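You operate a simulated robot arm through the tools that you are given. There is no shell and no other tool.

Carry out the task below with a simulated two-armed robot. There is one attempt and no reset: what you move stays moved.

JOB
Run the yellow cover through the stand: pull its plug, measure the coat, gauge the bore.
Fine: plug into the USED tub, disc stays on; the cover stays in the slide, back at LOAD.

Only the result counts: the job must be done as asked and must still hold three seconds after the hand-in. Knocking over, shifting, dropping, spilling or breaking anything else fails it. A push-on lid holds only when it is set on centred and level and pressed home; a screw cap is set on level and turned clockwise until tight.

ROBOT AND FRAMES
Two 7-joint arms with fingered hands on one trunk that stands fixed in place. Base frame: the origin is at the foot of the trunk, x ahead of it, y to its left, z up. Readings come in mm, rad, newtons and seconds.
The left shoulder is at [32, 92, 1185], the right one opposite. With the tool pointing down near the work surface each hand reaches from about 100 to 500 mm from the base axis, measured 20 degrees to its own side. Payload 2.1 kg a hand.
Tool frame (each hand has its own): the origin (TCP) lies between the finger pads and is the grasp point; the fingertips stand 20 mm ahead of it; z points along the fingers, y is the line along which they close. The gripper opens to 68 mm; its body begins 23 mm behind the TCP. The gripper is a hand of 5 fingers: y runs from the thumb to the fingers, the wrist lies at [-10, -79, -131] in the tool frame, and closing takes about 1.5 s.
Orientation is told as [roll, pitch, yaw] about the base's x, y, z axes, in that order, counted from this pose: with the fingers straight down and the wrist toward the robot, the tool's x, y and z point along [0, 1, 0], [1, 0, 0] and [0, 0, -1] of the base frame.

CONTROLS
- The arms move only by the tool send_rows. It takes "left_motion", "right_motion" or both (then of equal length, played together; a hand with none holds still); each is a list of rows, each a list of 7 numbers: the opening, from 0 (shut) to 1 (fully open), then the shift along the base's x, y, z in units of 150 mm (1.0 is 150 mm), then the turn, a rotation vector about the base's x, y, z in units of 180 degrees (1.0 is 180 degrees). In form: [[fingers, tx, ty, tz, ax, ay, az], ...]. A call has 1 to 20 rows; each row is the pose to reach, as a shift and turn from the pose commanded when the call began. A call with a number of a shift or a turn outside -1 to 1 is refused whole. Rows are played at 5 a second. More than 50 mm and 0.15 rad between two rows, or a gripper value outside its range, and nothing of the call is played. Where a pose cannot be reached the arm comes as near as it can. A force on the tool above 90 N (or 10 N above the force at the start of the call, whichever is more), or a blocked arm, ends the call early, and 0.2 s more pass. The fingers move at their own pace (about 153 mm/s each) and stop on an object; they squeeze with about 23 N. The grip force told is the motor's: it shows also when the fingers shut on nothing. Time passes only in rows, and 0.2 s behind the last, so rows that repeat a pose let the fingers close. It gives the time, the measured TCP pose, the force on the tool (base axes), the opening and the grip force at its end, in the units of the frame above (readings bear some noise), with the torque about the TCP (base axes, N m) and any sound that the robot's microphone picked up.
- Cameras (640 x 400 px; columns grow to the right, rows downward): "scene" is now at [98.8, 38.2, 1332.7]; the picture's right is [0.51, -0.86, 0.00], its down [-0.48, -0.29, -0.83] and it looks along [0.71, 0.42, -0.56] (base axes); focal length 214 px, centre (320, 200). "left" rides on the left gripper at [-54, -58, -72] in its tool frame; the picture's right is [-0.57, -0.39, 0.73], its down [0.73, -0.64, 0.23] and it looks along [0.38, 0.66, 0.65] (tool axes); focal length 226 px, centre (320, 200). "right" rides on the right gripper at [54, -58, -72] in its tool frame; the picture's right is [-0.57, 0.39, -0.73], its down [-0.73, -0.64, 0.23] and it looks along [-0.38, 0.66, 0.65] (tool axes); focal length 226 px, centre (320, 200). There is no depth. A picture from a camera that has moved, and an enlarged one, comes with that camera's place and axes in the base frame and with its lens. The place of the scene camera against the robot may be out by one fixed shift of up to 18 mm in any direction.
- capture(camera): a new picture of that camera. No time passes.
- move_column(by): moves the trunk up (or, below 0, down) by that many mm; the arms and the scene camera ride with it, the base frame stays. It gives what a move gives, with no picture.
- hand_shape(shape, hand): the hand has 5 fingers and takes this shape, open, in about a second: jaw (thumb against the fingers, like two jaws); tri (thumb and two fingers); tip (a fingertip pinch); poke (one finger out to press); point (the index stretched); flat (the hand flat); cup (the hand cupped); fist (a fist). The gripper value then closes the fingers along that shape, each until it touches; the sizes above hold for jaw. It gives what a move gives, with no picture.
- turn_head(pan, tilt): turns the head with the scene camera to pan (to the left, within 1.501 rad either way) and tilt (down, from -0.506 to 1.204), counted from straight ahead of the robot (the tilt from the chest, where the trunk bows). It gives what a move gives.
- inspect(camera, box): a new picture of the part [left, top, right, bottom] of that camera's present view, enlarged. No time passes.
- finish_job(): hands the job in; it is judged then, once.

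Nothing tells you positions but the pictures and the camera data. Unless the task says otherwise, let go and move clear before handing in.

The tools are called after "Emit:" by a JSON object that holds its "name" and its "arguments". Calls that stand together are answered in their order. send_rows: Moves the arms, as the interface text tells. Its arguments: {"type":"object","properties":{"left_motion":{"type":"array","items":{"type":"array","items":{"type":"number"}}},"right_motion":{"type":"array","items":{"type":"array","items":{"type":"number"}}}},"required":[]} The other tools are called the same way: move_column (by) moves the trunk up or down; hand_shape (shape, hand) gives the hand a shape; turn_head (pan, tilt) turns the head that bears the scene camera; capture (camera) takes a picture; inspect (camera, box) takes an enlarged picture of a part of a camera's view; finish_job () hands the job in.

At the start:

```text
clock: 0.0
left_ee_pos: [227.8, 327.7, 1261.1]
left_tcp_rot: [0.002, 0.001, -0.001]
left_force: [0.6, -0.7, 0.9]
left_moment: [0.0, 0.0, 0.0]
left_width: 67.7
left_gripper_force: 0.1
left_shape: jaw
right_ee_pos: [413.9, 12.3, 1267.5]
right_tcp_rot: [-0.001, -0.001, 0.0]
right_force: [0.3, 0.0, 0.5]
right_moment: [-0.07, 0.0, 0.0]
right_width: 67.9
right_gripper_force: 0.0
right_shape: jaw
trunk travel left (down, up): [-425.0, 479.0]
head pan, tilt (commanded): [0.539, 0.595]
```

scene: 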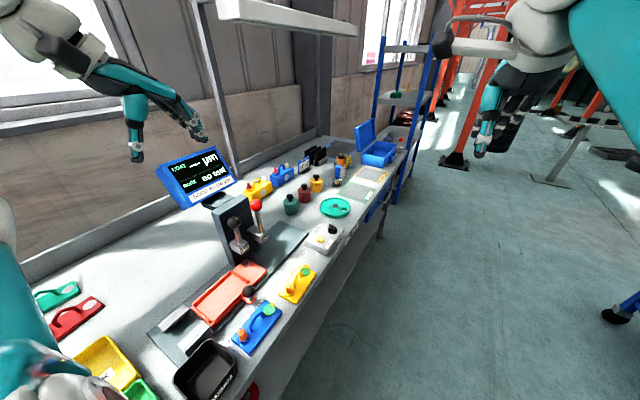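
right: 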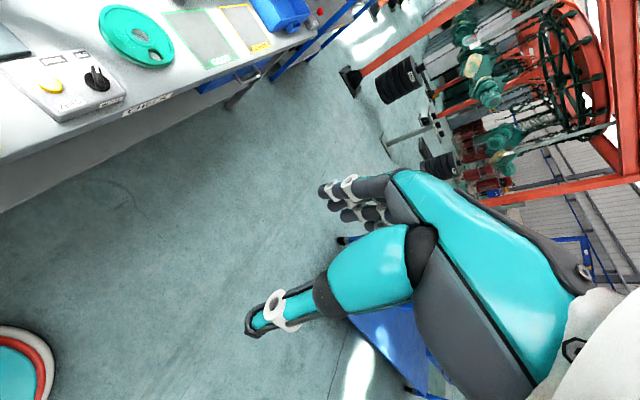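
left: 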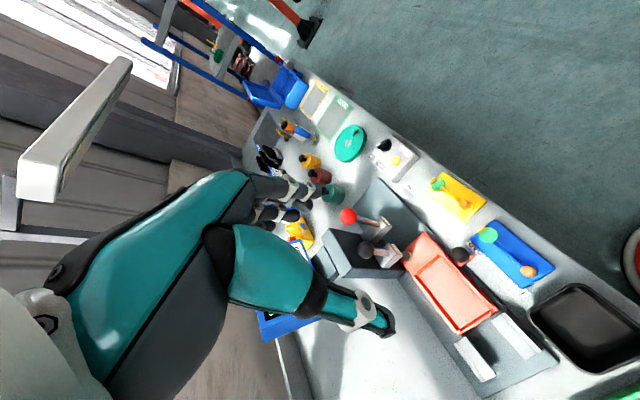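

I see a bench with a test stand (red slide, levers, display), a yellow and a blue cover with plugs, tubs and a switch box. I'll first look closer at everything before moving.

Emit:
{"name": "inspect", "arguments": {"camera": "scene", "box": [140, 230, 340, 400]}}

Emit:
{"name": "inspect", "arguments": {"camera": "scene", "box": [150, 140, 350, 265]}}

Emit:
{"name": "inspect", "arguments": {"camera": "scene", "box": [0, 270, 200, 400]}}

Emit:
{"name": "inspect", "arguments": {"camera": "left", "box": [320, 150, 640, 400]}}

Emit:
{"name": "inspect", "arguments": {"camera": "right", "box": [0, 0, 320, 200]}}

```text
2.35 times, centred on (240, 315) of scene
camera zoom: at [98.8, 38.2, 1332.7], right [0.51, -0.86, 0.0], down [-0.48, -0.29, -0.83], along [0.71, 0.42, -0.56], focal length 505 px, centre (508, -71)
```

zoom: 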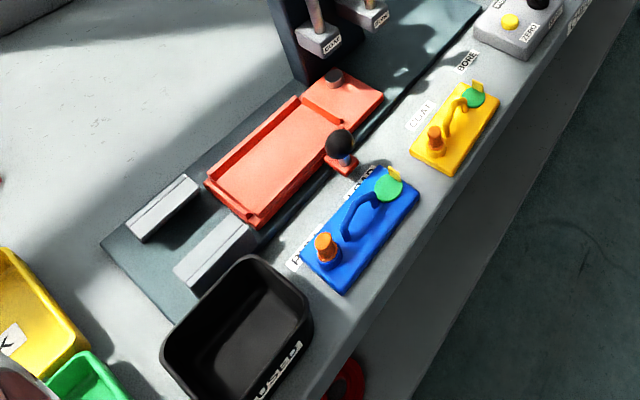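

```text
3.20 times, centred on (250, 202) of scene
camera zoom: at [98.8, 38.2, 1332.7], right [0.51, -0.86, 0.0], down [-0.48, -0.29, -0.83], along [0.71, 0.42, -0.56], focal length 686 px, centre (544, 192)
```

zoom: 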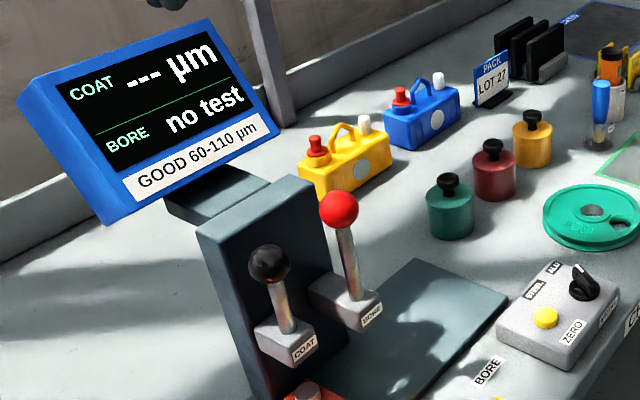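

```text
3.08 times, centred on (100, 335) of scene
camera zoom: at [98.8, 38.2, 1332.7], right [0.51, -0.86, 0.0], down [-0.48, -0.29, -0.83], along [0.71, 0.42, -0.56], focal length 660 px, centre (997, -215)
```

zoom: 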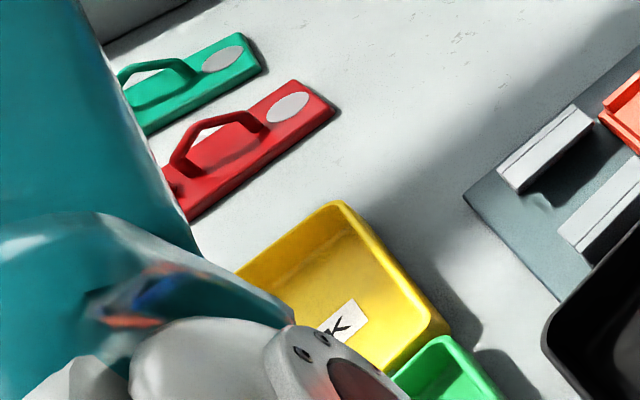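

```text
1.60 times, centred on (480, 275) of left
camera zoom: at [168.9, 273.5, 1331.0], right [-0.39, -0.57, -0.73], down [-0.64, 0.73, -0.23], along [0.66, 0.38, -0.65], focal length 362 px, centre (64, 80)
```

zoom: 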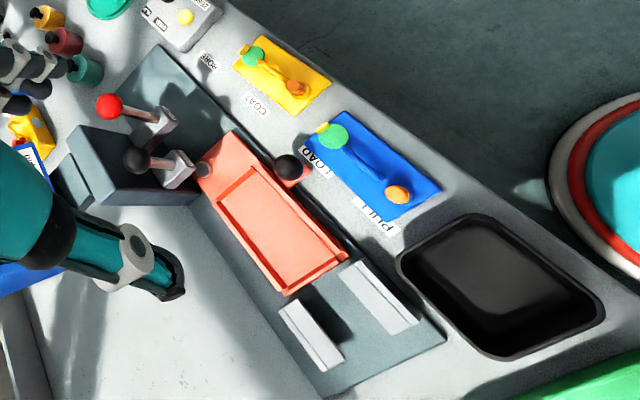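

```text
2.00 times, centred on (160, 100) of right
camera zoom: at [355.9, 66.6, 1338.6], right [0.39, -0.57, 0.73], down [-0.64, -0.73, -0.23], along [0.66, -0.38, -0.65], focal length 452 px, centre (640, 400)
```

zoom: 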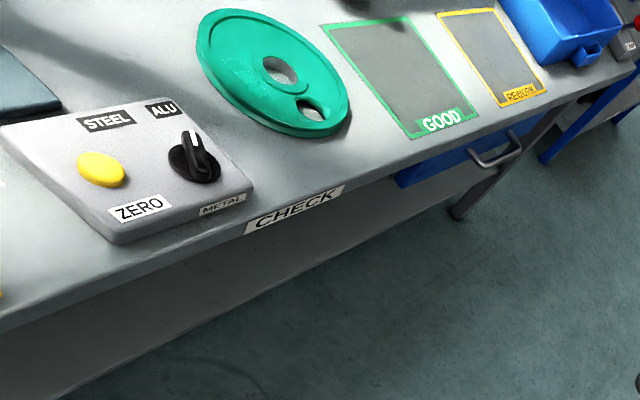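

The bench runs diagonally in front. I need to read the tub labels and the control box, so I'll turn the head around.

Emit:
{"name": "turn_head", "arguments": {"pan": 0.9, "tilt": 0.9}}

Emit:
{"name": "capture", "arguments": {"camera": "scene"}}

```text
clock: 0.8
left_ee_pos: [227.9, 328.5, 1260.4]
left_tcp_rot: [0.0, 0.001, -0.002]
left_force: [0.5, -0.1, -0.1]
left_moment: [0.0, 0.02, 0.03]
left_width: 67.6
left_gripper_force: 0.0
left_shape: jaw
right_ee_pos: [414.2, 10.7, 1267.3]
right_tcp_rot: [-0.001, 0.0, -0.001]
right_force: [0.1, 0.5, -0.5]
right_moment: [0.04, -0.03, -0.02]
right_width: 67.6
right_gripper_force: 0.0
right_shape: jaw
trunk travel left (down, up): [-425.0, 479.0]
head pan, tilt (commanded): [0.901, 0.901]
```

```text
taken
camera scene: at [69.8, 51.9, 1307.4], right [0.78, -0.62, 0.0], down [-0.49, -0.61, -0.62], along [0.39, 0.49, -0.78], focal length 214 px, centre (320, 200)
```

scene: 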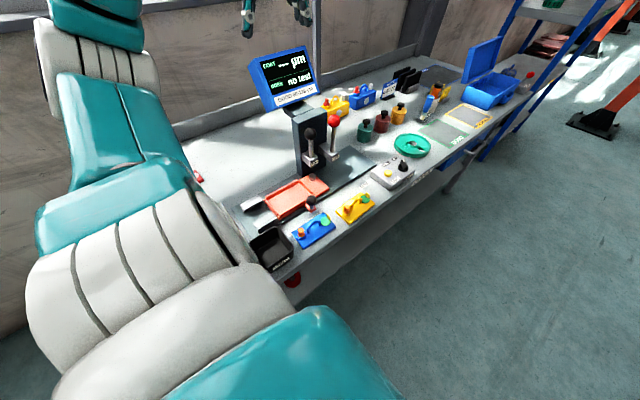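

Emit:
{"name": "inspect", "arguments": {"camera": "scene", "box": [230, 160, 390, 280]}}

Emit:
{"name": "inspect", "arguments": {"camera": "scene", "box": [320, 60, 480, 190]}}

Emit:
{"name": "inspect", "arguments": {"camera": "scene", "box": [410, 20, 570, 150]}}

Emit:
{"name": "inspect", "arguments": {"camera": "left", "box": [240, 60, 480, 230]}}

```text
3.33 times, centred on (310, 220) of scene
camera zoom: at [69.8, 51.9, 1307.4], right [0.78, -0.62, 0.0], down [-0.49, -0.61, -0.62], along [0.39, 0.49, -0.78], focal length 715 px, centre (353, 133)
```

zoom: 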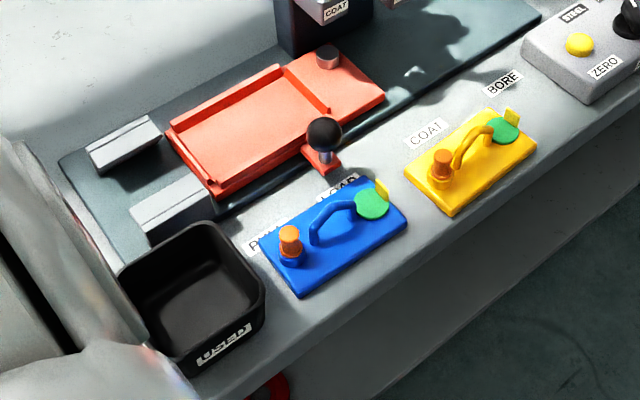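

```text
3.08 times, centred on (400, 125) of scene
camera zoom: at [69.8, 51.9, 1307.4], right [0.78, -0.62, 0.0], down [-0.49, -0.61, -0.62], along [0.39, 0.49, -0.78], focal length 660 px, centre (74, 431)
```

zoom: 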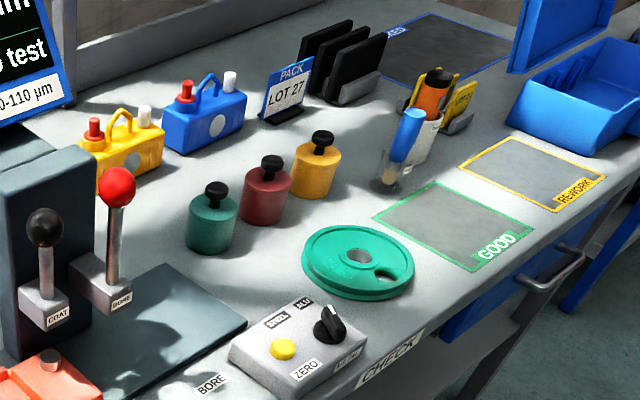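

```text
3.08 times, centred on (490, 85) of scene
camera zoom: at [69.8, 51.9, 1307.4], right [0.78, -0.62, 0.0], down [-0.49, -0.61, -0.62], along [0.39, 0.49, -0.78], focal length 660 px, centre (-203, 554)
```

zoom: 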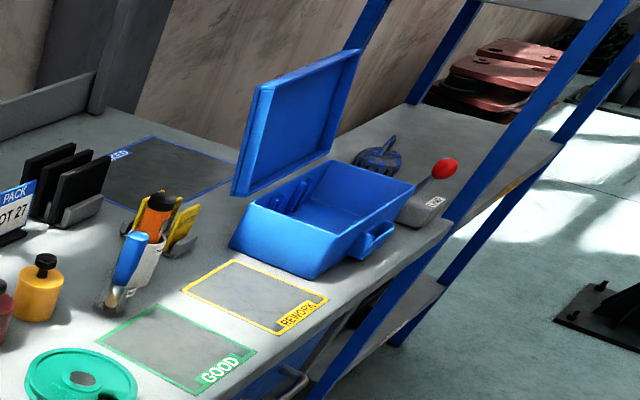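

```text
2.35 times, centred on (360, 145) of left
camera zoom: at [168.9, 273.5, 1331.0], right [-0.39, -0.57, -0.73], down [-0.64, 0.73, -0.23], along [0.66, 0.38, -0.65], focal length 532 px, centre (226, 329)
```

zoom: 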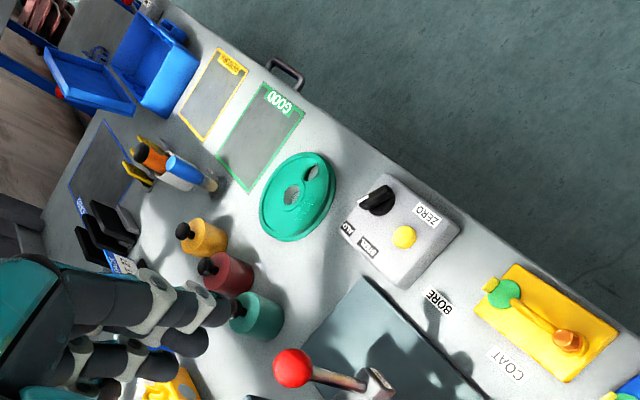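

The black tub in front is USED; the bench runs along x, the slide at roughly x 185–380, y 394–474, and the yellow cover near (400, 285, 770). I'll bring the left hand closer for a better look at the stand, the cover and the metal selector.

Emit:
{"name": "send_rows", "arguments": {"left_motion": [[1, 0.04, -0.08, -0.29, 0, 0, 0], [1, 0.08, -0.16, -0.58, 0, 0, 0], [1, 0.12, -0.24, -0.87, 0, 0, 0], [1, 0.16, -0.32, -1.0, 0, 0, 0], [1, 0.2, -0.4, -1.0, 0, 0, 0], [1, 0.3, -0.5, -1.0, 0, 0, 0]]}}

Emit:
{"name": "capture", "arguments": {"camera": "left"}}

Emit:
{"name": "capture", "arguments": {"camera": "scene"}}

```text
clock: 2.2
left_ee_pos: [272.4, 248.5, 1108.8]
left_tcp_rot: [0.0, -0.001, -0.002]
left_force: [0.5, 0.4, 0.1]
left_moment: [0.0, 0.01, 0.03]
left_width: 67.7
left_gripper_force: 0.0
left_shape: jaw
right_ee_pos: [413.2, 11.1, 1267.0]
right_tcp_rot: [-0.001, -0.001, 0.001]
right_force: [-0.2, -0.5, 0.3]
right_moment: [-0.01, 0.0, 0.0]
right_width: 67.7
right_gripper_force: 0.1
right_shape: jaw
trunk travel left (down, up): [-425.0, 479.0]
head pan, tilt (commanded): [0.901, 0.901]
```

```text
taken
camera left: at [213.2, 195.4, 1179.6], right [-0.39, -0.57, -0.73], down [-0.64, 0.73, -0.23], along [0.66, 0.38, -0.65], focal length 226 px, centre (320, 200)
```

left: 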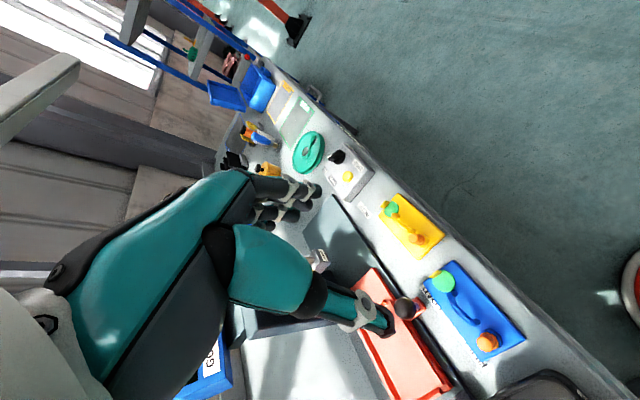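

```text
taken
camera scene: at [69.8, 51.9, 1307.4], right [0.78, -0.62, 0.0], down [-0.49, -0.61, -0.62], along [0.39, 0.49, -0.78], focal length 214 px, centre (320, 200)
```

scene: 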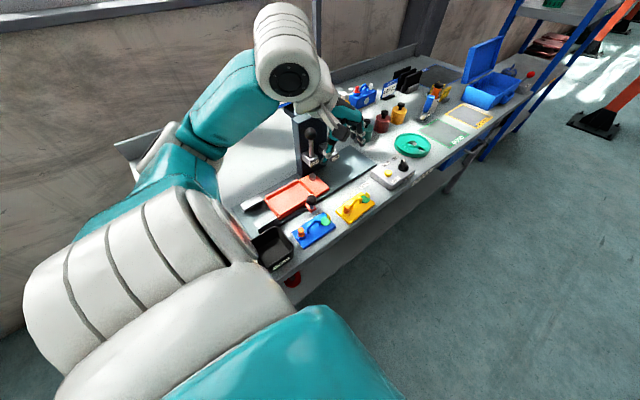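

Emit:
{"name": "send_rows", "arguments": {"left_motion": [[1, 0.1, -0.05, -0.28, 0, 0, 0], [1, 0.2, -0.1, -0.56, 0, 0, 0], [1, 0.3, -0.15, -0.84, 0, 0, 0], [1, 0.35, -0.2, -1.0, 0, 0, 0], [1, 0.35, -0.2, -1.0, 0, 0, 0]]}}

Emit:
{"name": "capture", "arguments": {"camera": "left"}}

Emit:
{"name": "inspect", "arguments": {"camera": "left", "box": [200, 60, 420, 200]}}

Emit:
{"name": "inspect", "arguments": {"camera": "left", "box": [360, 100, 600, 260]}}

```text
clock: 3.4
left_ee_pos: [325.9, 222.0, 960.4]
left_tcp_rot: [-0.001, 0.0, -0.003]
left_force: [-0.3, -0.2, -0.5]
left_moment: [0.02, -0.03, 0.04]
left_width: 67.6
left_gripper_force: 0.0
left_shape: jaw
right_ee_pos: [414.1, 11.7, 1267.0]
right_tcp_rot: [0.002, 0.0, -0.001]
right_force: [0.4, -0.2, 1.0]
right_moment: [0.01, -0.01, 0.01]
right_width: 67.8
right_gripper_force: 0.2
right_shape: jaw
trunk travel left (down, up): [-425.0, 479.0]
head pan, tilt (commanded): [0.901, 0.901]
```

```text
taken
camera left: at [265.8, 167.8, 1031.0], right [-0.39, -0.57, -0.73], down [-0.64, 0.73, -0.23], along [0.66, 0.38, -0.65], focal length 226 px, centre (320, 200)
```

left: 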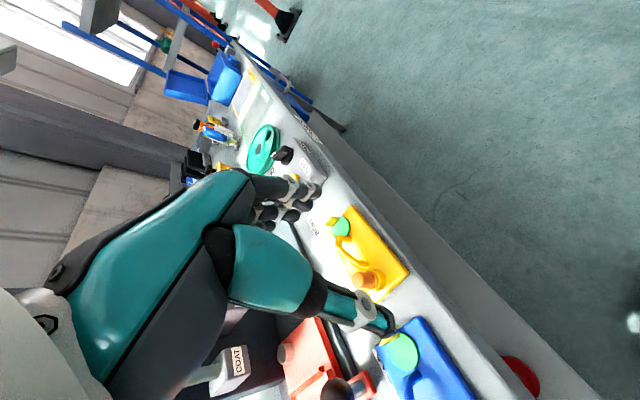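

```text
2.86 times, centred on (310, 130) of left
camera zoom: at [265.8, 167.8, 1031.0], right [-0.39, -0.57, -0.73], down [-0.64, 0.73, -0.23], along [0.66, 0.38, -0.65], focal length 646 px, centre (349, 400)
```

zoom: 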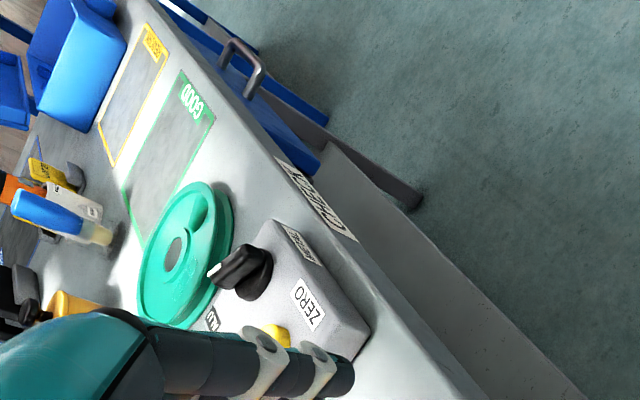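

```text
2.50 times, centred on (480, 180) of left
camera zoom: at [265.8, 167.8, 1031.0], right [-0.39, -0.57, -0.73], down [-0.64, 0.73, -0.23], along [0.66, 0.38, -0.65], focal length 565 px, centre (-80, 250)
```

zoom: 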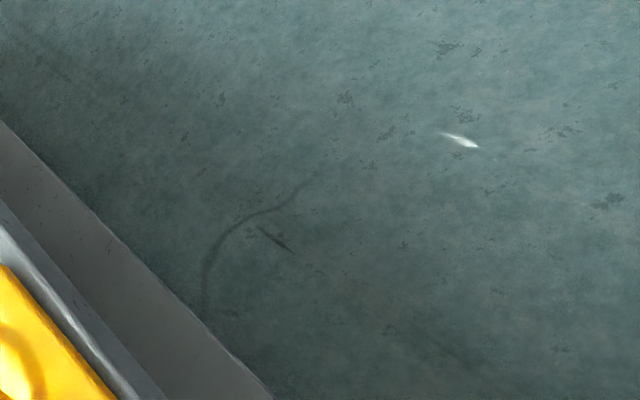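

Emit:
{"name": "inspect", "arguments": {"camera": "left", "box": [310, 190, 430, 310]}}

Emit:
{"name": "inspect", "arguments": {"camera": "left", "box": [260, 130, 340, 190]}}

Emit:
{"name": "inspect", "arguments": {"camera": "scene", "box": [270, 100, 400, 190]}}

Emit:
{"name": "inspect", "arguments": {"camera": "scene", "box": [330, 150, 430, 230]}}

```text
3.33 times, centred on (370, 250) of left
camera zoom: at [265.8, 167.8, 1031.0], right [-0.39, -0.57, -0.73], down [-0.64, 0.73, -0.23], along [0.66, 0.38, -0.65], focal length 754 px, centre (153, 33)
```

zoom: 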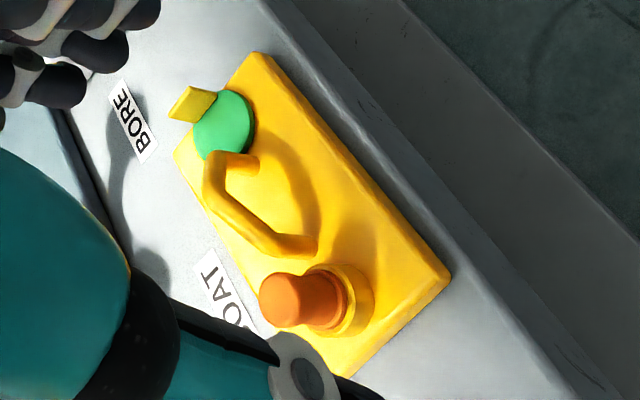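

```text
6.67 times, centred on (300, 160) of left
camera zoom: at [265.8, 167.8, 1031.0], right [-0.39, -0.57, -0.73], down [-0.64, 0.73, -0.23], along [0.66, 0.38, -0.65], focal length 1507 px, centre (453, 467)
```

zoom: 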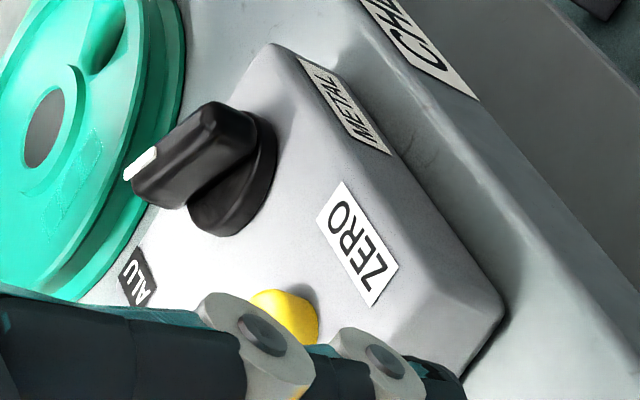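

```text
4.44 times, centred on (335, 145) of scene
camera zoom: at [69.7, 51.9, 1307.4], right [0.78, -0.62, 0.0], down [-0.49, -0.61, -0.62], along [0.39, 0.49, -0.78], focal length 953 px, centre (253, 444)
```

zoom: 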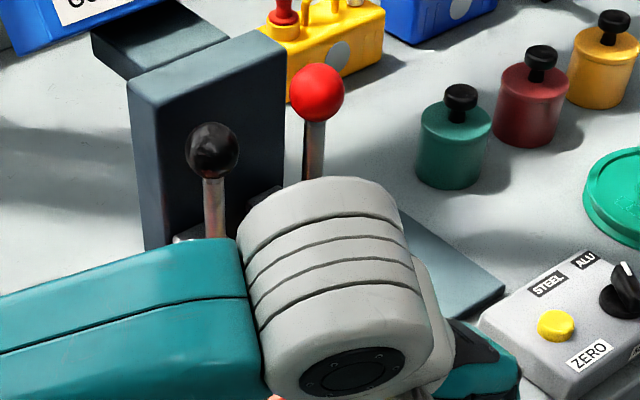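

```text
5.00 times, centred on (380, 190) of scene
camera zoom: at [69.7, 51.9, 1307.4], right [0.78, -0.62, 0.0], down [-0.49, -0.61, -0.62], along [0.39, 0.49, -0.78], focal length 1072 px, centre (20, 250)
```

zoom: 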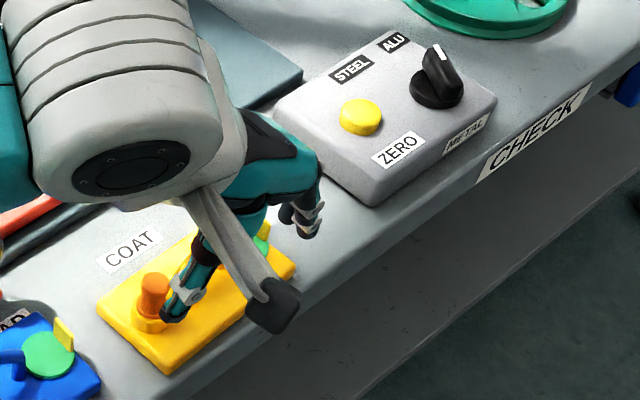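

Emit:
{"name": "turn_head", "arguments": {"pan": 0.75, "tilt": 0.45}}

Emit:
{"name": "capture", "arguments": {"camera": "scene"}}

Emit:
{"name": "turn_head", "arguments": {"pan": 1.45, "tilt": 0.5}}

Emit:
{"name": "capture", "arguments": {"camera": "scene"}}

Emit:
{"name": "turn_head", "arguments": {"pan": -0.2, "tilt": 0.4}}

Emit:
{"name": "capture", "arguments": {"camera": "scene"}}

```text
clock: 4.3
left_ee_pos: [324.9, 222.1, 960.6]
left_tcp_rot: [0.0, 0.0, -0.002]
left_force: [0.2, -0.3, -0.4]
left_moment: [-0.02, -0.01, 0.02]
left_width: 68.0
left_gripper_force: 0.1
left_shape: jaw
right_ee_pos: [413.7, 11.5, 1266.7]
right_tcp_rot: [0.001, 0.001, 0.0]
right_force: [-0.1, -0.7, -0.3]
right_moment: [0.04, -0.01, -0.01]
right_width: 67.7
right_gripper_force: 0.1
right_shape: jaw
trunk travel left (down, up): [-425.0, 479.0]
head pan, tilt (commanded): [0.75, 0.45]
```

```text
taken
camera scene: at [90.1, 55.4, 1345.6], right [0.68, -0.73, 0.0], down [-0.32, -0.3, -0.9], along [0.66, 0.61, -0.44], focal length 214 px, centre (320, 200)
```

scene: 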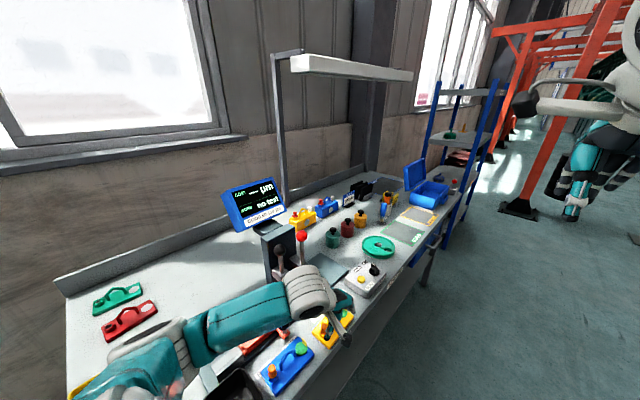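

```text
clock: 5.4
left_ee_pos: [324.4, 222.2, 959.6]
left_tcp_rot: [-0.001, 0.0, 0.0]
left_force: [-0.2, 0.2, 0.4]
left_moment: [0.02, -0.01, 0.01]
left_width: 68.0
left_gripper_force: 0.1
left_shape: jaw
right_ee_pos: [414.0, 11.7, 1267.8]
right_tcp_rot: [-0.001, 0.0, 0.002]
right_force: [0.5, 0.1, -0.5]
right_moment: [0.03, -0.02, 0.03]
right_width: 67.8
right_gripper_force: 0.1
right_shape: jaw
trunk travel left (down, up): [-425.0, 479.0]
head pan, tilt (commanded): [1.45, 0.499]
```

```text
taken
camera scene: at [33.9, 83.1, 1341.3], right [0.99, -0.12, 0.0], down [-0.06, -0.48, -0.88], along [0.11, 0.87, -0.48], focal length 214 px, centre (320, 200)
```

scene: 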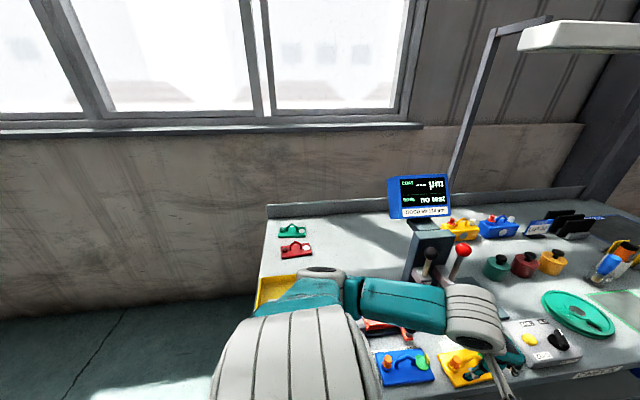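

```text
clock: 7.1
left_ee_pos: [324.1, 221.9, 959.5]
left_tcp_rot: [-0.001, 0.001, -0.001]
left_force: [-0.4, 0.1, -0.2]
left_moment: [0.01, 0.0, 0.01]
left_width: 67.7
left_gripper_force: 0.1
left_shape: jaw
right_ee_pos: [413.6, 11.1, 1267.5]
right_tcp_rot: [0.0, 0.0, 0.001]
right_force: [-0.1, 0.6, -0.2]
right_moment: [0.01, 0.0, -0.02]
right_width: 67.5
right_gripper_force: 0.1
right_shape: jaw
trunk travel left (down, up): [-425.0, 479.0]
head pan, tilt (commanded): [-0.201, 0.4]
```

```text
taken
camera scene: at [113.7, -25.7, 1350.4], right [-0.2, -0.98, 0.0], down [-0.38, 0.08, -0.92], along [0.9, -0.18, -0.39], focal length 214 px, centre (320, 200)
```

scene: 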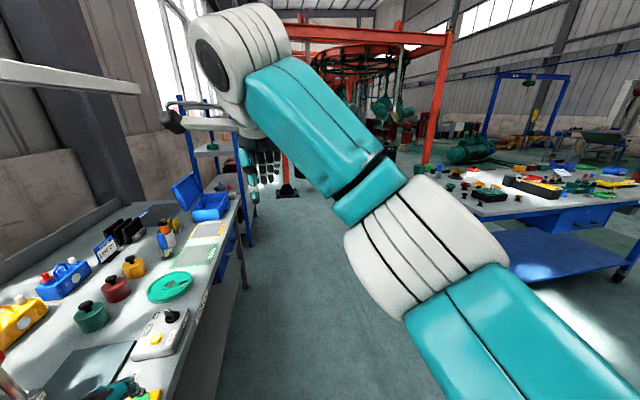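

No metal note is visible so far; the display may tell more during the test. I'll bring the right hand in (yawed to face the bench) as a close-up camera while the left arm works.

Emit:
{"name": "send_rows", "arguments": {"right_motion": [[1, -0.07, 0.03, -0.1, 0, 0, 0.046], [1, -0.14, 0.06, -0.2, 0, 0, 0.092], [1, -0.21, 0.09, -0.3, 0, 0, 0.138], [1, -0.28, 0.12, -0.4, 0, 0, 0.184], [1, -0.35, 0.15, -0.5, 0, 0, 0.23], [1, -0.42, 0.18, -0.6, 0, 0, 0.276], [1, -0.49, 0.21, -0.7, 0, 0, 0.322], [1, -0.56, 0.24, -0.8, 0, 0, 0.368], [1, -0.63, 0.27, -0.9, 0, 0, 0.414], [1, -0.7, 0.3, -1.0, 0, 0, 0.46], [1, -0.76, 0.33, -1.0, 0, 0, 0.5], [1, -0.76, 0.33, -1.0, 0, 0, 0.5]]}}

Emit:
{"name": "capture", "arguments": {"camera": "right"}}

Emit:
{"name": "turn_head", "arguments": {"pan": 1.0, "tilt": 0.9}}

Emit:
{"name": "capture", "arguments": {"camera": "scene"}}

```text
clock: 9.7
left_ee_pos: [325.4, 222.1, 960.6]
left_tcp_rot: [0.001, -0.002, -0.002]
left_force: [-0.7, -0.1, 0.7]
left_moment: [0.01, -0.01, -0.04]
left_width: 67.8
left_gripper_force: 0.1
left_shape: jaw
right_ee_pos: [298.0, 60.5, 1117.5]
right_tcp_rot: [0.001, 0.0, 1.573]
right_force: [0.2, -0.2, 0.1]
right_moment: [0.0, 0.01, -0.02]
right_width: 67.7
right_gripper_force: 0.1
right_shape: jaw
trunk travel left (down, up): [-425.0, 479.0]
head pan, tilt (commanded): [-0.201, 0.4]
```

```text
taken
camera right: at [244.6, 3.8, 1190.0], right [0.57, 0.39, 0.73], down [0.73, -0.64, -0.23], along [0.38, 0.66, -0.65], focal length 226 px, centre (320, 200)
```

right: 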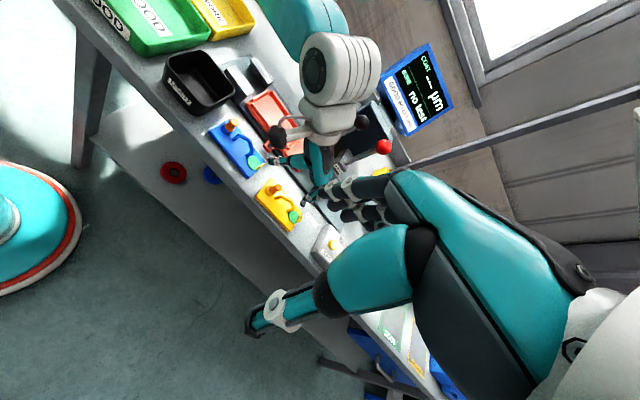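

```text
clock: 11.1
left_ee_pos: [324.6, 222.2, 961.3]
left_tcp_rot: [-0.001, 0.0, -0.003]
left_force: [-0.6, -0.2, -0.2]
left_moment: [0.0, -0.01, 0.0]
left_width: 67.8
left_gripper_force: 0.1
left_shape: jaw
right_ee_pos: [298.5, 61.7, 1118.5]
right_tcp_rot: [0.0, 0.0, 1.571]
right_force: [0.1, -0.3, 0.1]
right_moment: [0.0, 0.02, 0.02]
right_width: 67.8
right_gripper_force: 0.1
right_shape: jaw
trunk travel left (down, up): [-425.0, 479.0]
head pan, tilt (commanded): [1.0, 0.901]
```

```text
taken
camera scene: at [63.7, 56.2, 1307.4], right [0.84, -0.54, 0.0], down [-0.42, -0.66, -0.62], along [0.34, 0.52, -0.78], focal length 214 px, centre (320, 200)
```

scene: 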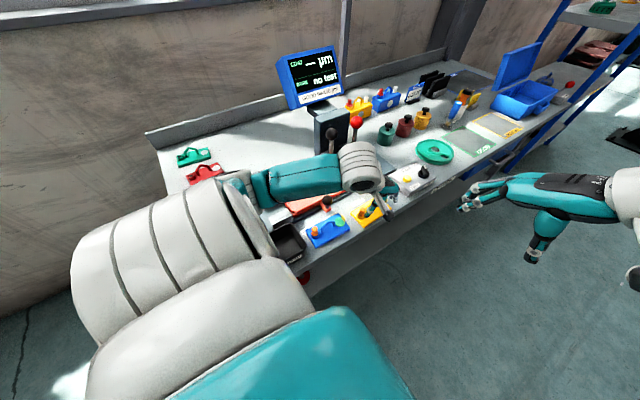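

Emit:
{"name": "inspect", "arguments": {"camera": "right", "box": [60, 0, 300, 150]}}

Emit:
{"name": "inspect", "arguments": {"camera": "right", "box": [200, 90, 360, 250]}}

Emit:
{"name": "inspect", "arguments": {"camera": "right", "box": [340, 30, 480, 160]}}

```text
2.67 times, centred on (180, 75) of right
camera zoom: at [244.6, 3.8, 1190.0], right [0.57, 0.39, 0.73], down [0.73, -0.64, -0.23], along [0.38, 0.66, -0.65], focal length 603 px, centre (693, 533)
```

zoom: 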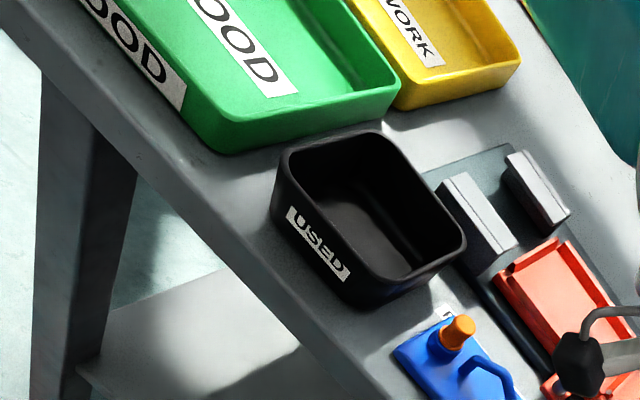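

```text
2.50 times, centred on (280, 170) of right
camera zoom: at [244.6, 3.8, 1190.0], right [0.57, 0.39, 0.73], down [0.73, -0.64, -0.23], along [0.38, 0.66, -0.65], focal length 565 px, centre (420, 275)
```

zoom: 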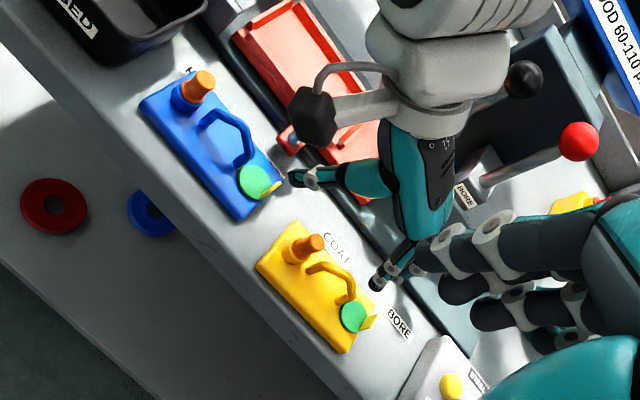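

```text
3.08 times, centred on (410, 95) of right
camera zoom: at [244.6, 3.8, 1190.0], right [0.57, 0.39, 0.73], down [0.73, -0.64, -0.23], along [0.38, 0.66, -0.65], focal length 696 px, centre (43, 523)
```

zoom: 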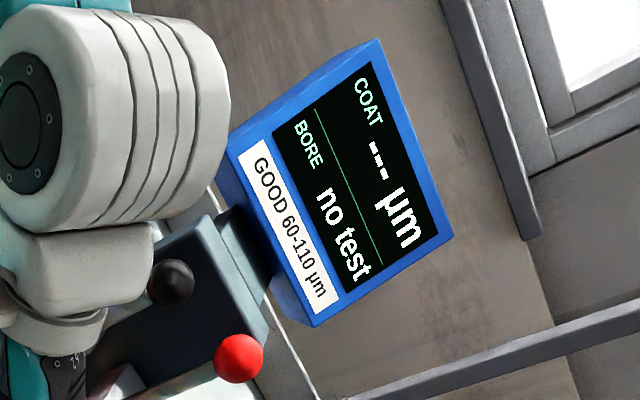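

Triangulating the hand-camera views puts the bench top at about z = 800 and the yellow cover centre near (386, 284), slide at x 184–366. I'll pull the left hand back for a clear, closer look at the slide pocket and the pull station.

Emit:
{"name": "send_rows", "arguments": {"left_motion": [[1, -0.16, 0.1, 0.25, 0, 0, 0], [1, -0.36, 0.24, 0.4, 0, 0, 0], [1, -0.56, 0.38, 0.55, 0, 0, 0], [1, -0.76, 0.52, 0.7, 0, 0, 0], [1, -0.9, 0.66, 0.8, 0, 0, 0], [1, -1.0, 0.72, 0.8, 0, 0, 0], [1, -1.0, 0.72, 0.8, 0, 0, 0]]}}

Emit:
{"name": "capture", "arguments": {"camera": "left"}}

Emit:
{"name": "capture", "arguments": {"camera": "right"}}

Emit:
{"name": "capture", "arguments": {"camera": "scene"}}

```text
clock: 12.7
left_ee_pos: [172.7, 331.9, 1081.1]
left_tcp_rot: [-0.001, 0.0, -0.002]
left_force: [-0.6, -0.2, 0.2]
left_moment: [-0.02, -0.02, 0.0]
left_width: 67.8
left_gripper_force: 0.0
left_shape: jaw
right_ee_pos: [298.2, 60.4, 1119.5]
right_tcp_rot: [-0.001, 0.0, 1.571]
right_force: [0.0, 0.7, 0.8]
right_moment: [0.0, 0.02, 0.02]
right_width: 67.7
right_gripper_force: 0.1
right_shape: jaw
trunk travel left (down, up): [-425.0, 479.0]
head pan, tilt (commanded): [1.0, 0.901]
```

```text
taken
camera left: at [115.0, 277.3, 1151.5], right [-0.39, -0.57, -0.73], down [-0.64, 0.73, -0.23], along [0.66, 0.38, -0.65], focal length 226 px, centre (320, 200)
```

left: 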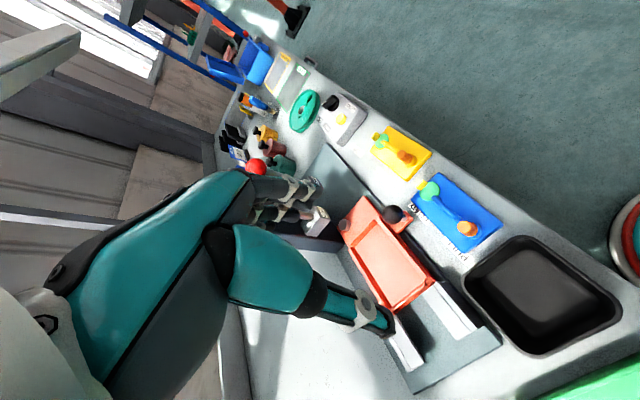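

```text
taken
camera right: at [244.5, 3.8, 1190.0], right [0.57, 0.39, 0.73], down [0.73, -0.64, -0.23], along [0.38, 0.66, -0.65], focal length 226 px, centre (320, 200)
```

right: 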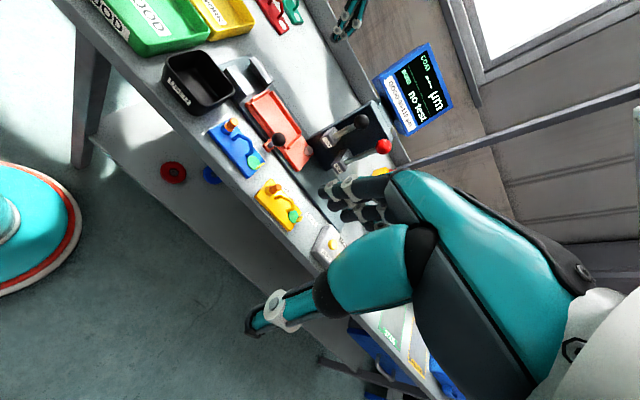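

```text
taken
camera scene: at [63.5, 56.3, 1307.4], right [0.84, -0.54, 0.0], down [-0.42, -0.66, -0.62], along [0.34, 0.52, -0.78], focal length 214 px, centre (320, 200)
```

scene: 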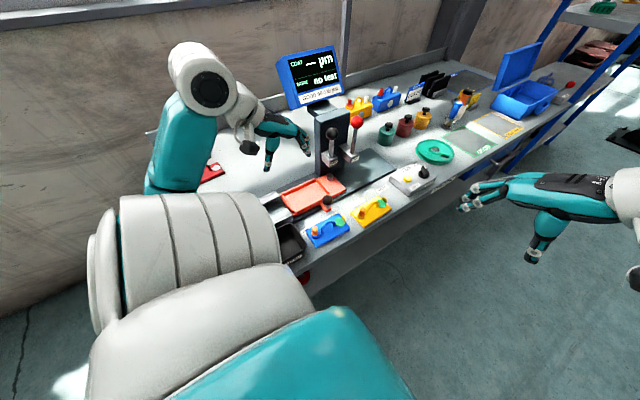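

Emit:
{"name": "inspect", "arguments": {"camera": "left", "box": [320, 110, 560, 280]}}

Emit:
{"name": "inspect", "arguments": {"camera": "left", "box": [330, 180, 500, 390]}}

Emit:
{"name": "inspect", "arguments": {"camera": "right", "box": [200, 50, 330, 150]}}

Emit:
{"name": "inspect", "arguments": {"camera": "right", "box": [250, 90, 400, 190]}}

Emit:
{"name": "inspect", "arguments": {"camera": "right", "box": [195, 100, 345, 260]}}

Emit:
{"name": "inspect", "arguments": {"camera": "scene", "box": [250, 100, 410, 280]}}

```text
2.35 times, centred on (440, 195) of left
camera zoom: at [115.0, 277.3, 1151.5], right [-0.39, -0.57, -0.73], down [-0.64, 0.73, -0.23], along [0.66, 0.38, -0.65], focal length 532 px, centre (38, 212)
```

zoom: 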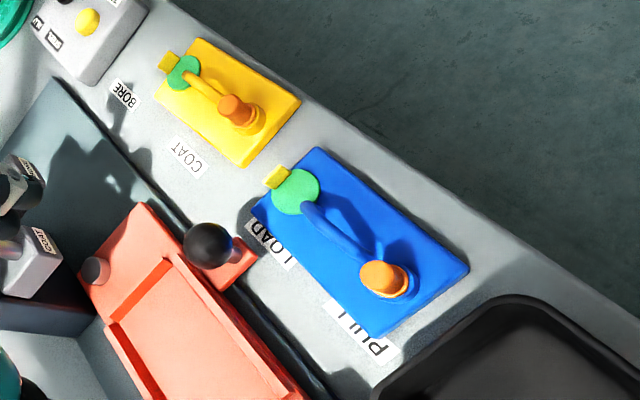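

```text
1.90 times, centred on (415, 285) of left
camera zoom: at [115.0, 277.3, 1151.5], right [-0.39, -0.57, -0.73], down [-0.64, 0.73, -0.23], along [0.66, 0.38, -0.65], focal length 431 px, centre (139, 38)
```

zoom: 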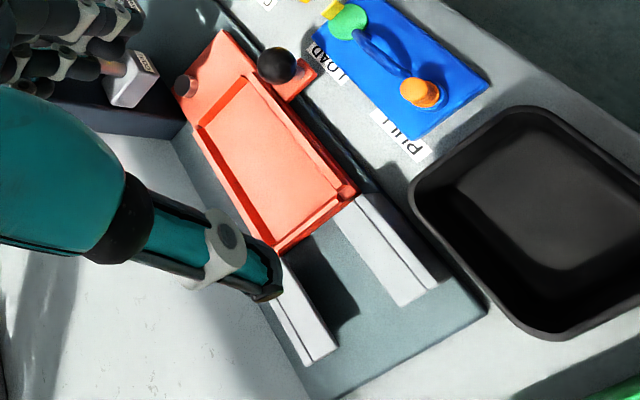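

```text
4.00 times, centred on (265, 100) of right
camera zoom: at [244.5, 3.8, 1190.0], right [0.57, 0.39, 0.73], down [0.73, -0.64, -0.23], along [0.38, 0.66, -0.65], focal length 904 px, centre (540, 600)
```

zoom: 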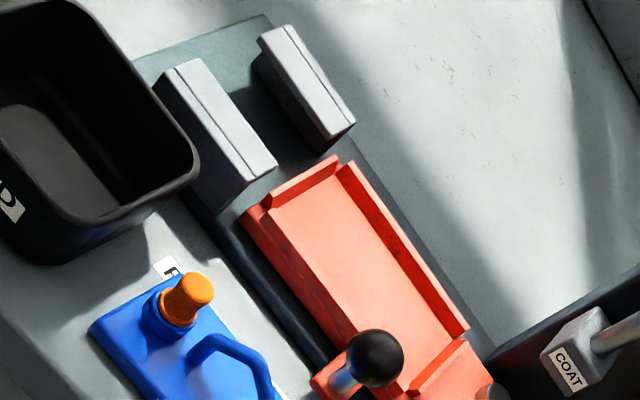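

```text
4.00 times, centred on (325, 140) of right
camera zoom: at [244.5, 3.8, 1190.0], right [0.57, 0.39, 0.73], down [0.73, -0.64, -0.23], along [0.38, 0.66, -0.65], focal length 904 px, centre (300, 440)
```

zoom: 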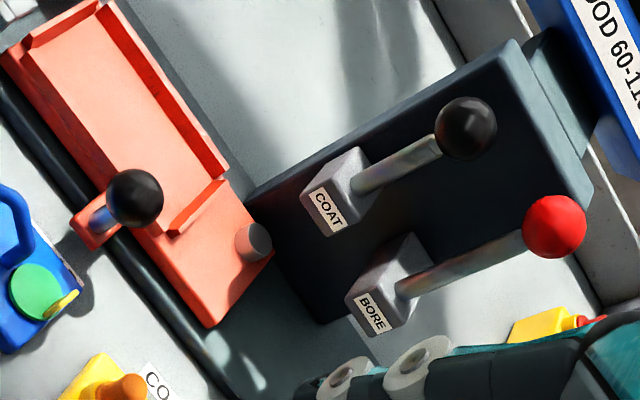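

```text
2.50 times, centred on (270, 180) of right
camera zoom: at [244.5, 3.8, 1190.0], right [0.57, 0.39, 0.73], down [0.73, -0.64, -0.23], along [0.38, 0.66, -0.65], focal length 565 px, centre (445, 250)
```

zoom: 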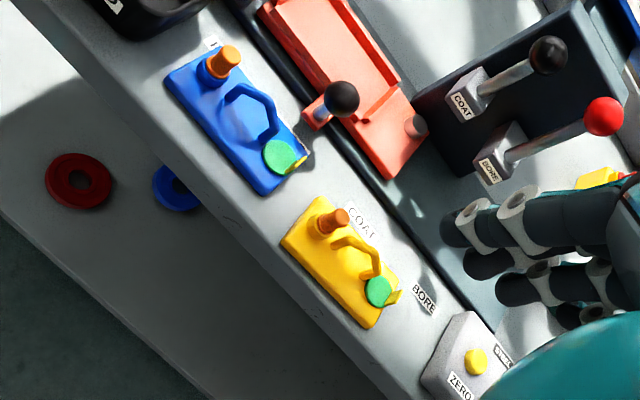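

```text
2.22 times, centred on (330, 190) of scene
camera zoom: at [63.5, 56.3, 1307.4], right [0.84, -0.54, 0.0], down [-0.42, -0.66, -0.62], along [0.34, 0.52, -0.78], focal length 477 px, centre (298, 222)
```

zoom: 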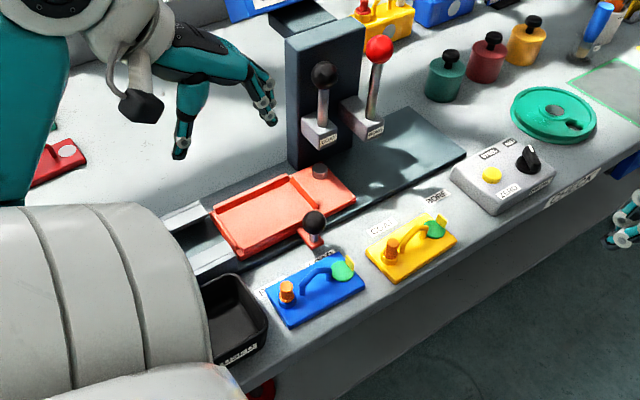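

The slide tray has an open pocket with side fences, hold-down blocks at PULL, and a grey puck at its +x end. The narrower grips may suit the small handle better, so I'll look at the "tri" hand shape.

Emit:
{"name": "hand_shape", "arguments": {"hand": "left", "shape": "tri"}}

Emit:
{"name": "capture", "arguments": {"camera": "left"}}

Emit:
{"name": "inspect", "arguments": {"camera": "scene", "box": [180, 80, 340, 200]}}

```text
clock: 13.6
left_ee_pos: [173.9, 330.6, 1080.3]
left_tcp_rot: [0.001, 0.001, -0.001]
left_force: [0.2, 0.6, -0.5]
left_moment: [-0.01, 0.02, 0.02]
left_width: 67.7
left_gripper_force: 0.1
left_shape: tri
right_ee_pos: [298.8, 60.2, 1118.9]
right_tcp_rot: [0.0, 0.001, 1.571]
right_force: [0.4, 0.1, 0.5]
right_moment: [0.0, -0.01, 0.03]
right_width: 68.0
right_gripper_force: 0.0
right_shape: jaw
trunk travel left (down, up): [-425.0, 479.0]
head pan, tilt (commanded): [1.0, 0.901]
```

```text
taken
camera left: at [115.4, 277.2, 1151.5], right [-0.39, -0.57, -0.73], down [-0.64, 0.73, -0.23], along [0.66, 0.38, -0.65], focal length 226 px, centre (320, 200)
```

left: 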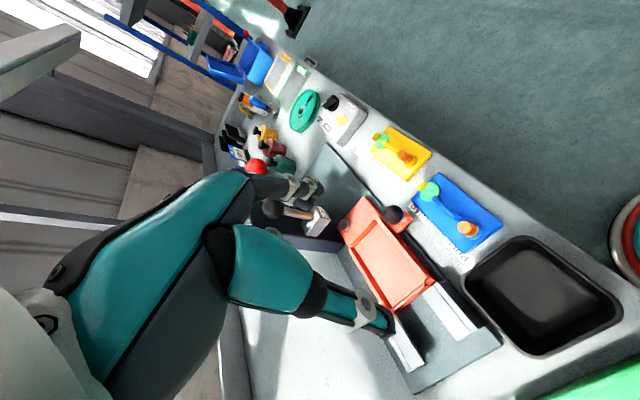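

```text
3.33 times, centred on (260, 140) of scene
camera zoom: at [63.6, 56.3, 1307.4], right [0.84, -0.54, 0.0], down [-0.42, -0.66, -0.62], along [0.34, 0.52, -0.78], focal length 715 px, centre (520, 400)
```

zoom: 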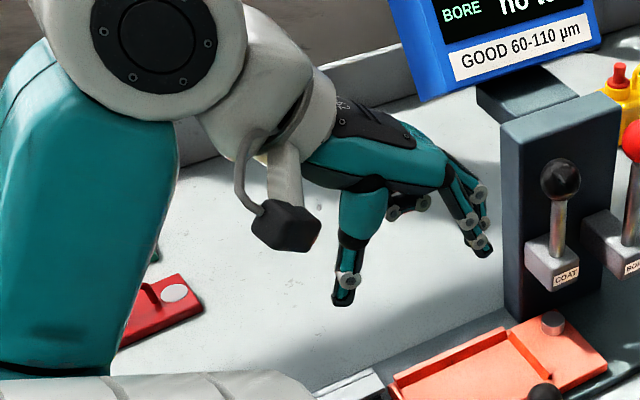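

Emit:
{"name": "inspect", "arguments": {"camera": "left", "box": [230, 150, 420, 340]}}

Emit:
{"name": "hand_shape", "arguments": {"hand": "left", "shape": "tip"}}

Emit:
{"name": "inspect", "arguments": {"camera": "left", "box": [230, 150, 420, 340]}}

Emit:
{"name": "inspect", "arguments": {"camera": "scene", "box": [180, 80, 340, 200]}}

```text
2.11 times, centred on (325, 245) of left
camera zoom: at [115.4, 277.2, 1151.5], right [-0.39, -0.57, -0.73], down [-0.64, 0.73, -0.23], along [0.66, 0.38, -0.65], focal length 476 px, centre (310, 105)
```

zoom: 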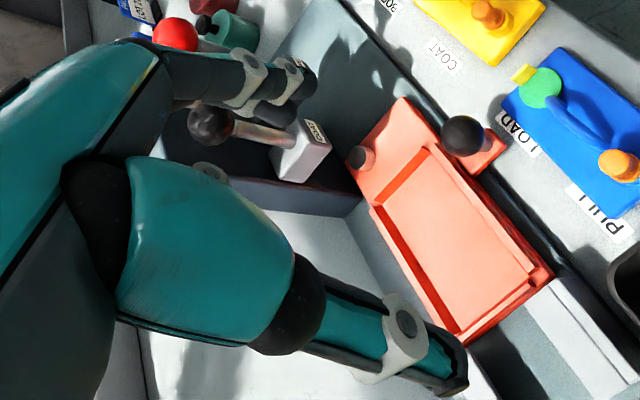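

```text
clock: 14.5
left_ee_pos: [173.9, 330.8, 1081.4]
left_tcp_rot: [0.002, -0.001, -0.003]
left_force: [0.4, -0.3, -0.8]
left_moment: [0.01, 0.02, 0.0]
left_width: 67.9
left_gripper_force: 0.1
left_shape: tip
right_ee_pos: [298.5, 61.7, 1118.7]
right_tcp_rot: [0.001, 0.0, 1.57]
right_force: [-0.6, -0.8, 0.0]
right_moment: [-0.02, 0.0, 0.02]
right_width: 67.4
right_gripper_force: 0.0
right_shape: jaw
trunk travel left (down, up): [-425.0, 479.0]
head pan, tilt (commanded): [1.0, 0.901]
```

```text
2.11 times, centred on (325, 245) of left
camera zoom: at [115.4, 277.2, 1151.5], right [-0.39, -0.57, -0.73], down [-0.64, 0.73, -0.23], along [0.66, 0.38, -0.65], focal length 476 px, centre (310, 105)
```

zoom: 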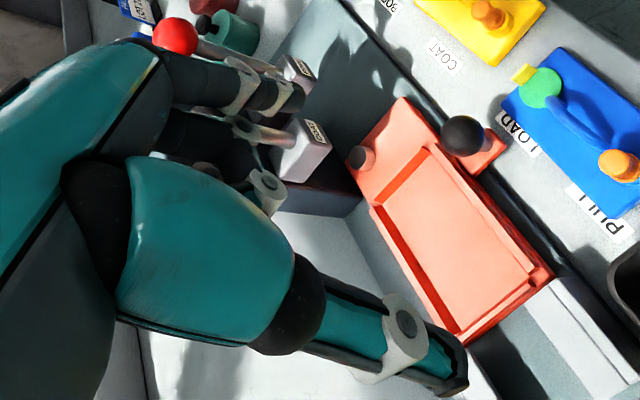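

```text
3.33 times, centred on (260, 140) of scene
camera zoom: at [63.6, 56.3, 1307.4], right [0.84, -0.54, 0.0], down [-0.42, -0.66, -0.62], along [0.34, 0.52, -0.78], focal length 715 px, centre (520, 400)
```

zoom: 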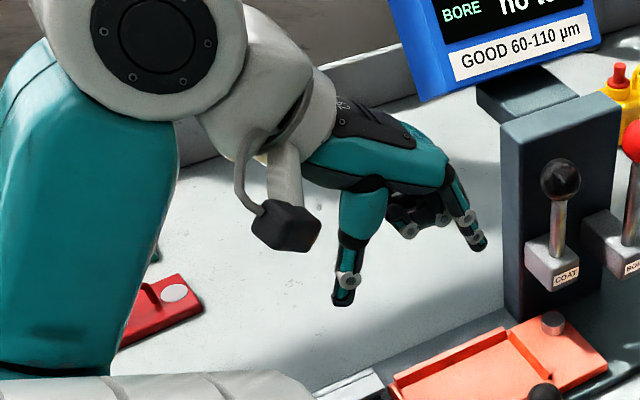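

The folded fingers in tri/tip hang low and would strike the tall plug, so the plain jaw grip on the handle looks better. I'll go back to jaw and lower the trunk 100 mm to bring the bench well into reach.

Emit:
{"name": "hand_shape", "arguments": {"hand": "left", "shape": "jaw"}}

Emit:
{"name": "move_column", "arguments": {"by": -100}}

Emit:
{"name": "capture", "arguments": {"camera": "scene"}}

Emit:
{"name": "capture", "arguments": {"camera": "right"}}

Emit:
{"name": "capture", "arguments": {"camera": "left"}}

```text
clock: 15.4
left_ee_pos: [175.1, 331.9, 1081.0]
left_tcp_rot: [0.0, 0.0, -0.001]
left_force: [0.1, -0.2, -0.4]
left_moment: [-0.02, 0.0, 0.0]
left_width: 67.8
left_gripper_force: 0.0
left_shape: jaw
right_ee_pos: [297.9, 61.7, 1119.2]
right_tcp_rot: [-0.001, -0.001, 1.57]
right_force: [-0.2, -0.6, -0.6]
right_moment: [0.0, 0.0, 0.02]
right_width: 67.7
right_gripper_force: 0.1
right_shape: jaw
trunk travel left (down, up): [-425.0, 479.0]
head pan, tilt (commanded): [1.0, 0.901]
```

```text
clock: 16.7
left_ee_pos: [175.4, 330.1, 979.6]
left_tcp_rot: [0.0, -0.001, -0.002]
left_force: [0.6, -0.1, -0.2]
left_moment: [0.01, 0.02, -0.03]
left_width: 67.7
left_gripper_force: 0.1
left_shape: jaw
right_ee_pos: [299.6, 61.0, 1017.5]
right_tcp_rot: [0.0, 0.0, 1.572]
right_force: [-0.7, 0.0, 0.3]
right_moment: [0.01, 0.0, -0.02]
right_width: 67.6
right_gripper_force: 0.0
right_shape: jaw
trunk travel left (down, up): [-325.0, 579.0]
head pan, tilt (commanded): [1.0, 0.901]
```

```text
taken
camera scene: at [76.1, 56.2, 1206.7], right [0.84, -0.54, 0.0], down [-0.42, -0.66, -0.62], along [0.34, 0.52, -0.78], focal length 214 px, centre (320, 200)
```

scene: 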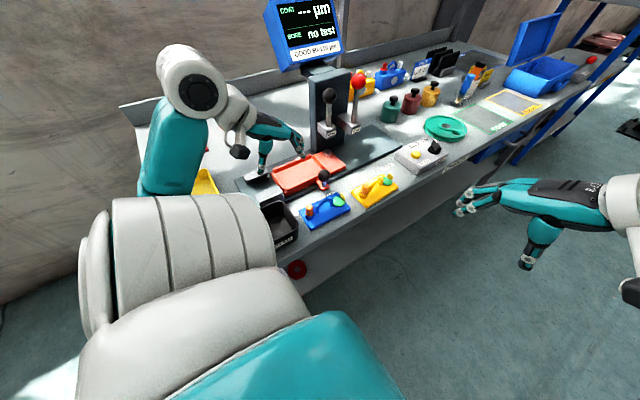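

```text
taken
camera right: at [245.6, 3.3, 1088.7], right [0.57, 0.39, 0.73], down [0.73, -0.64, -0.23], along [0.38, 0.66, -0.65], focal length 226 px, centre (320, 200)
```

right: 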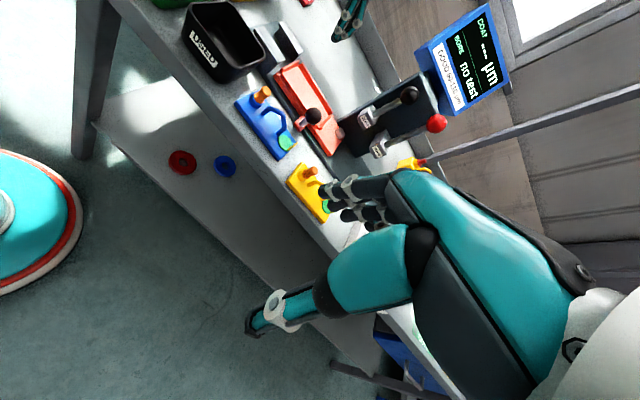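

```text
taken
camera left: at [116.2, 276.4, 1051.1], right [-0.39, -0.57, -0.73], down [-0.64, 0.73, -0.23], along [0.66, 0.38, -0.65], focal length 226 px, centre (320, 200)
```

left: 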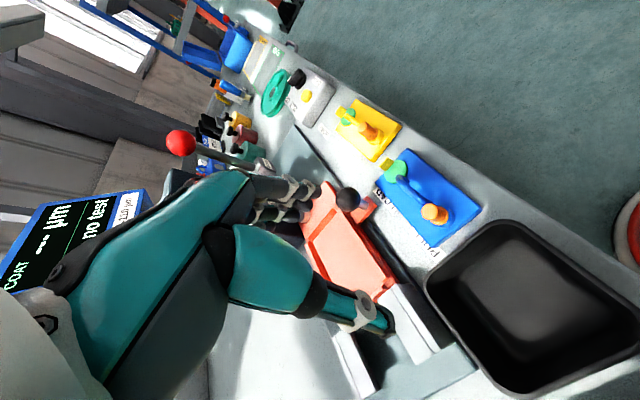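

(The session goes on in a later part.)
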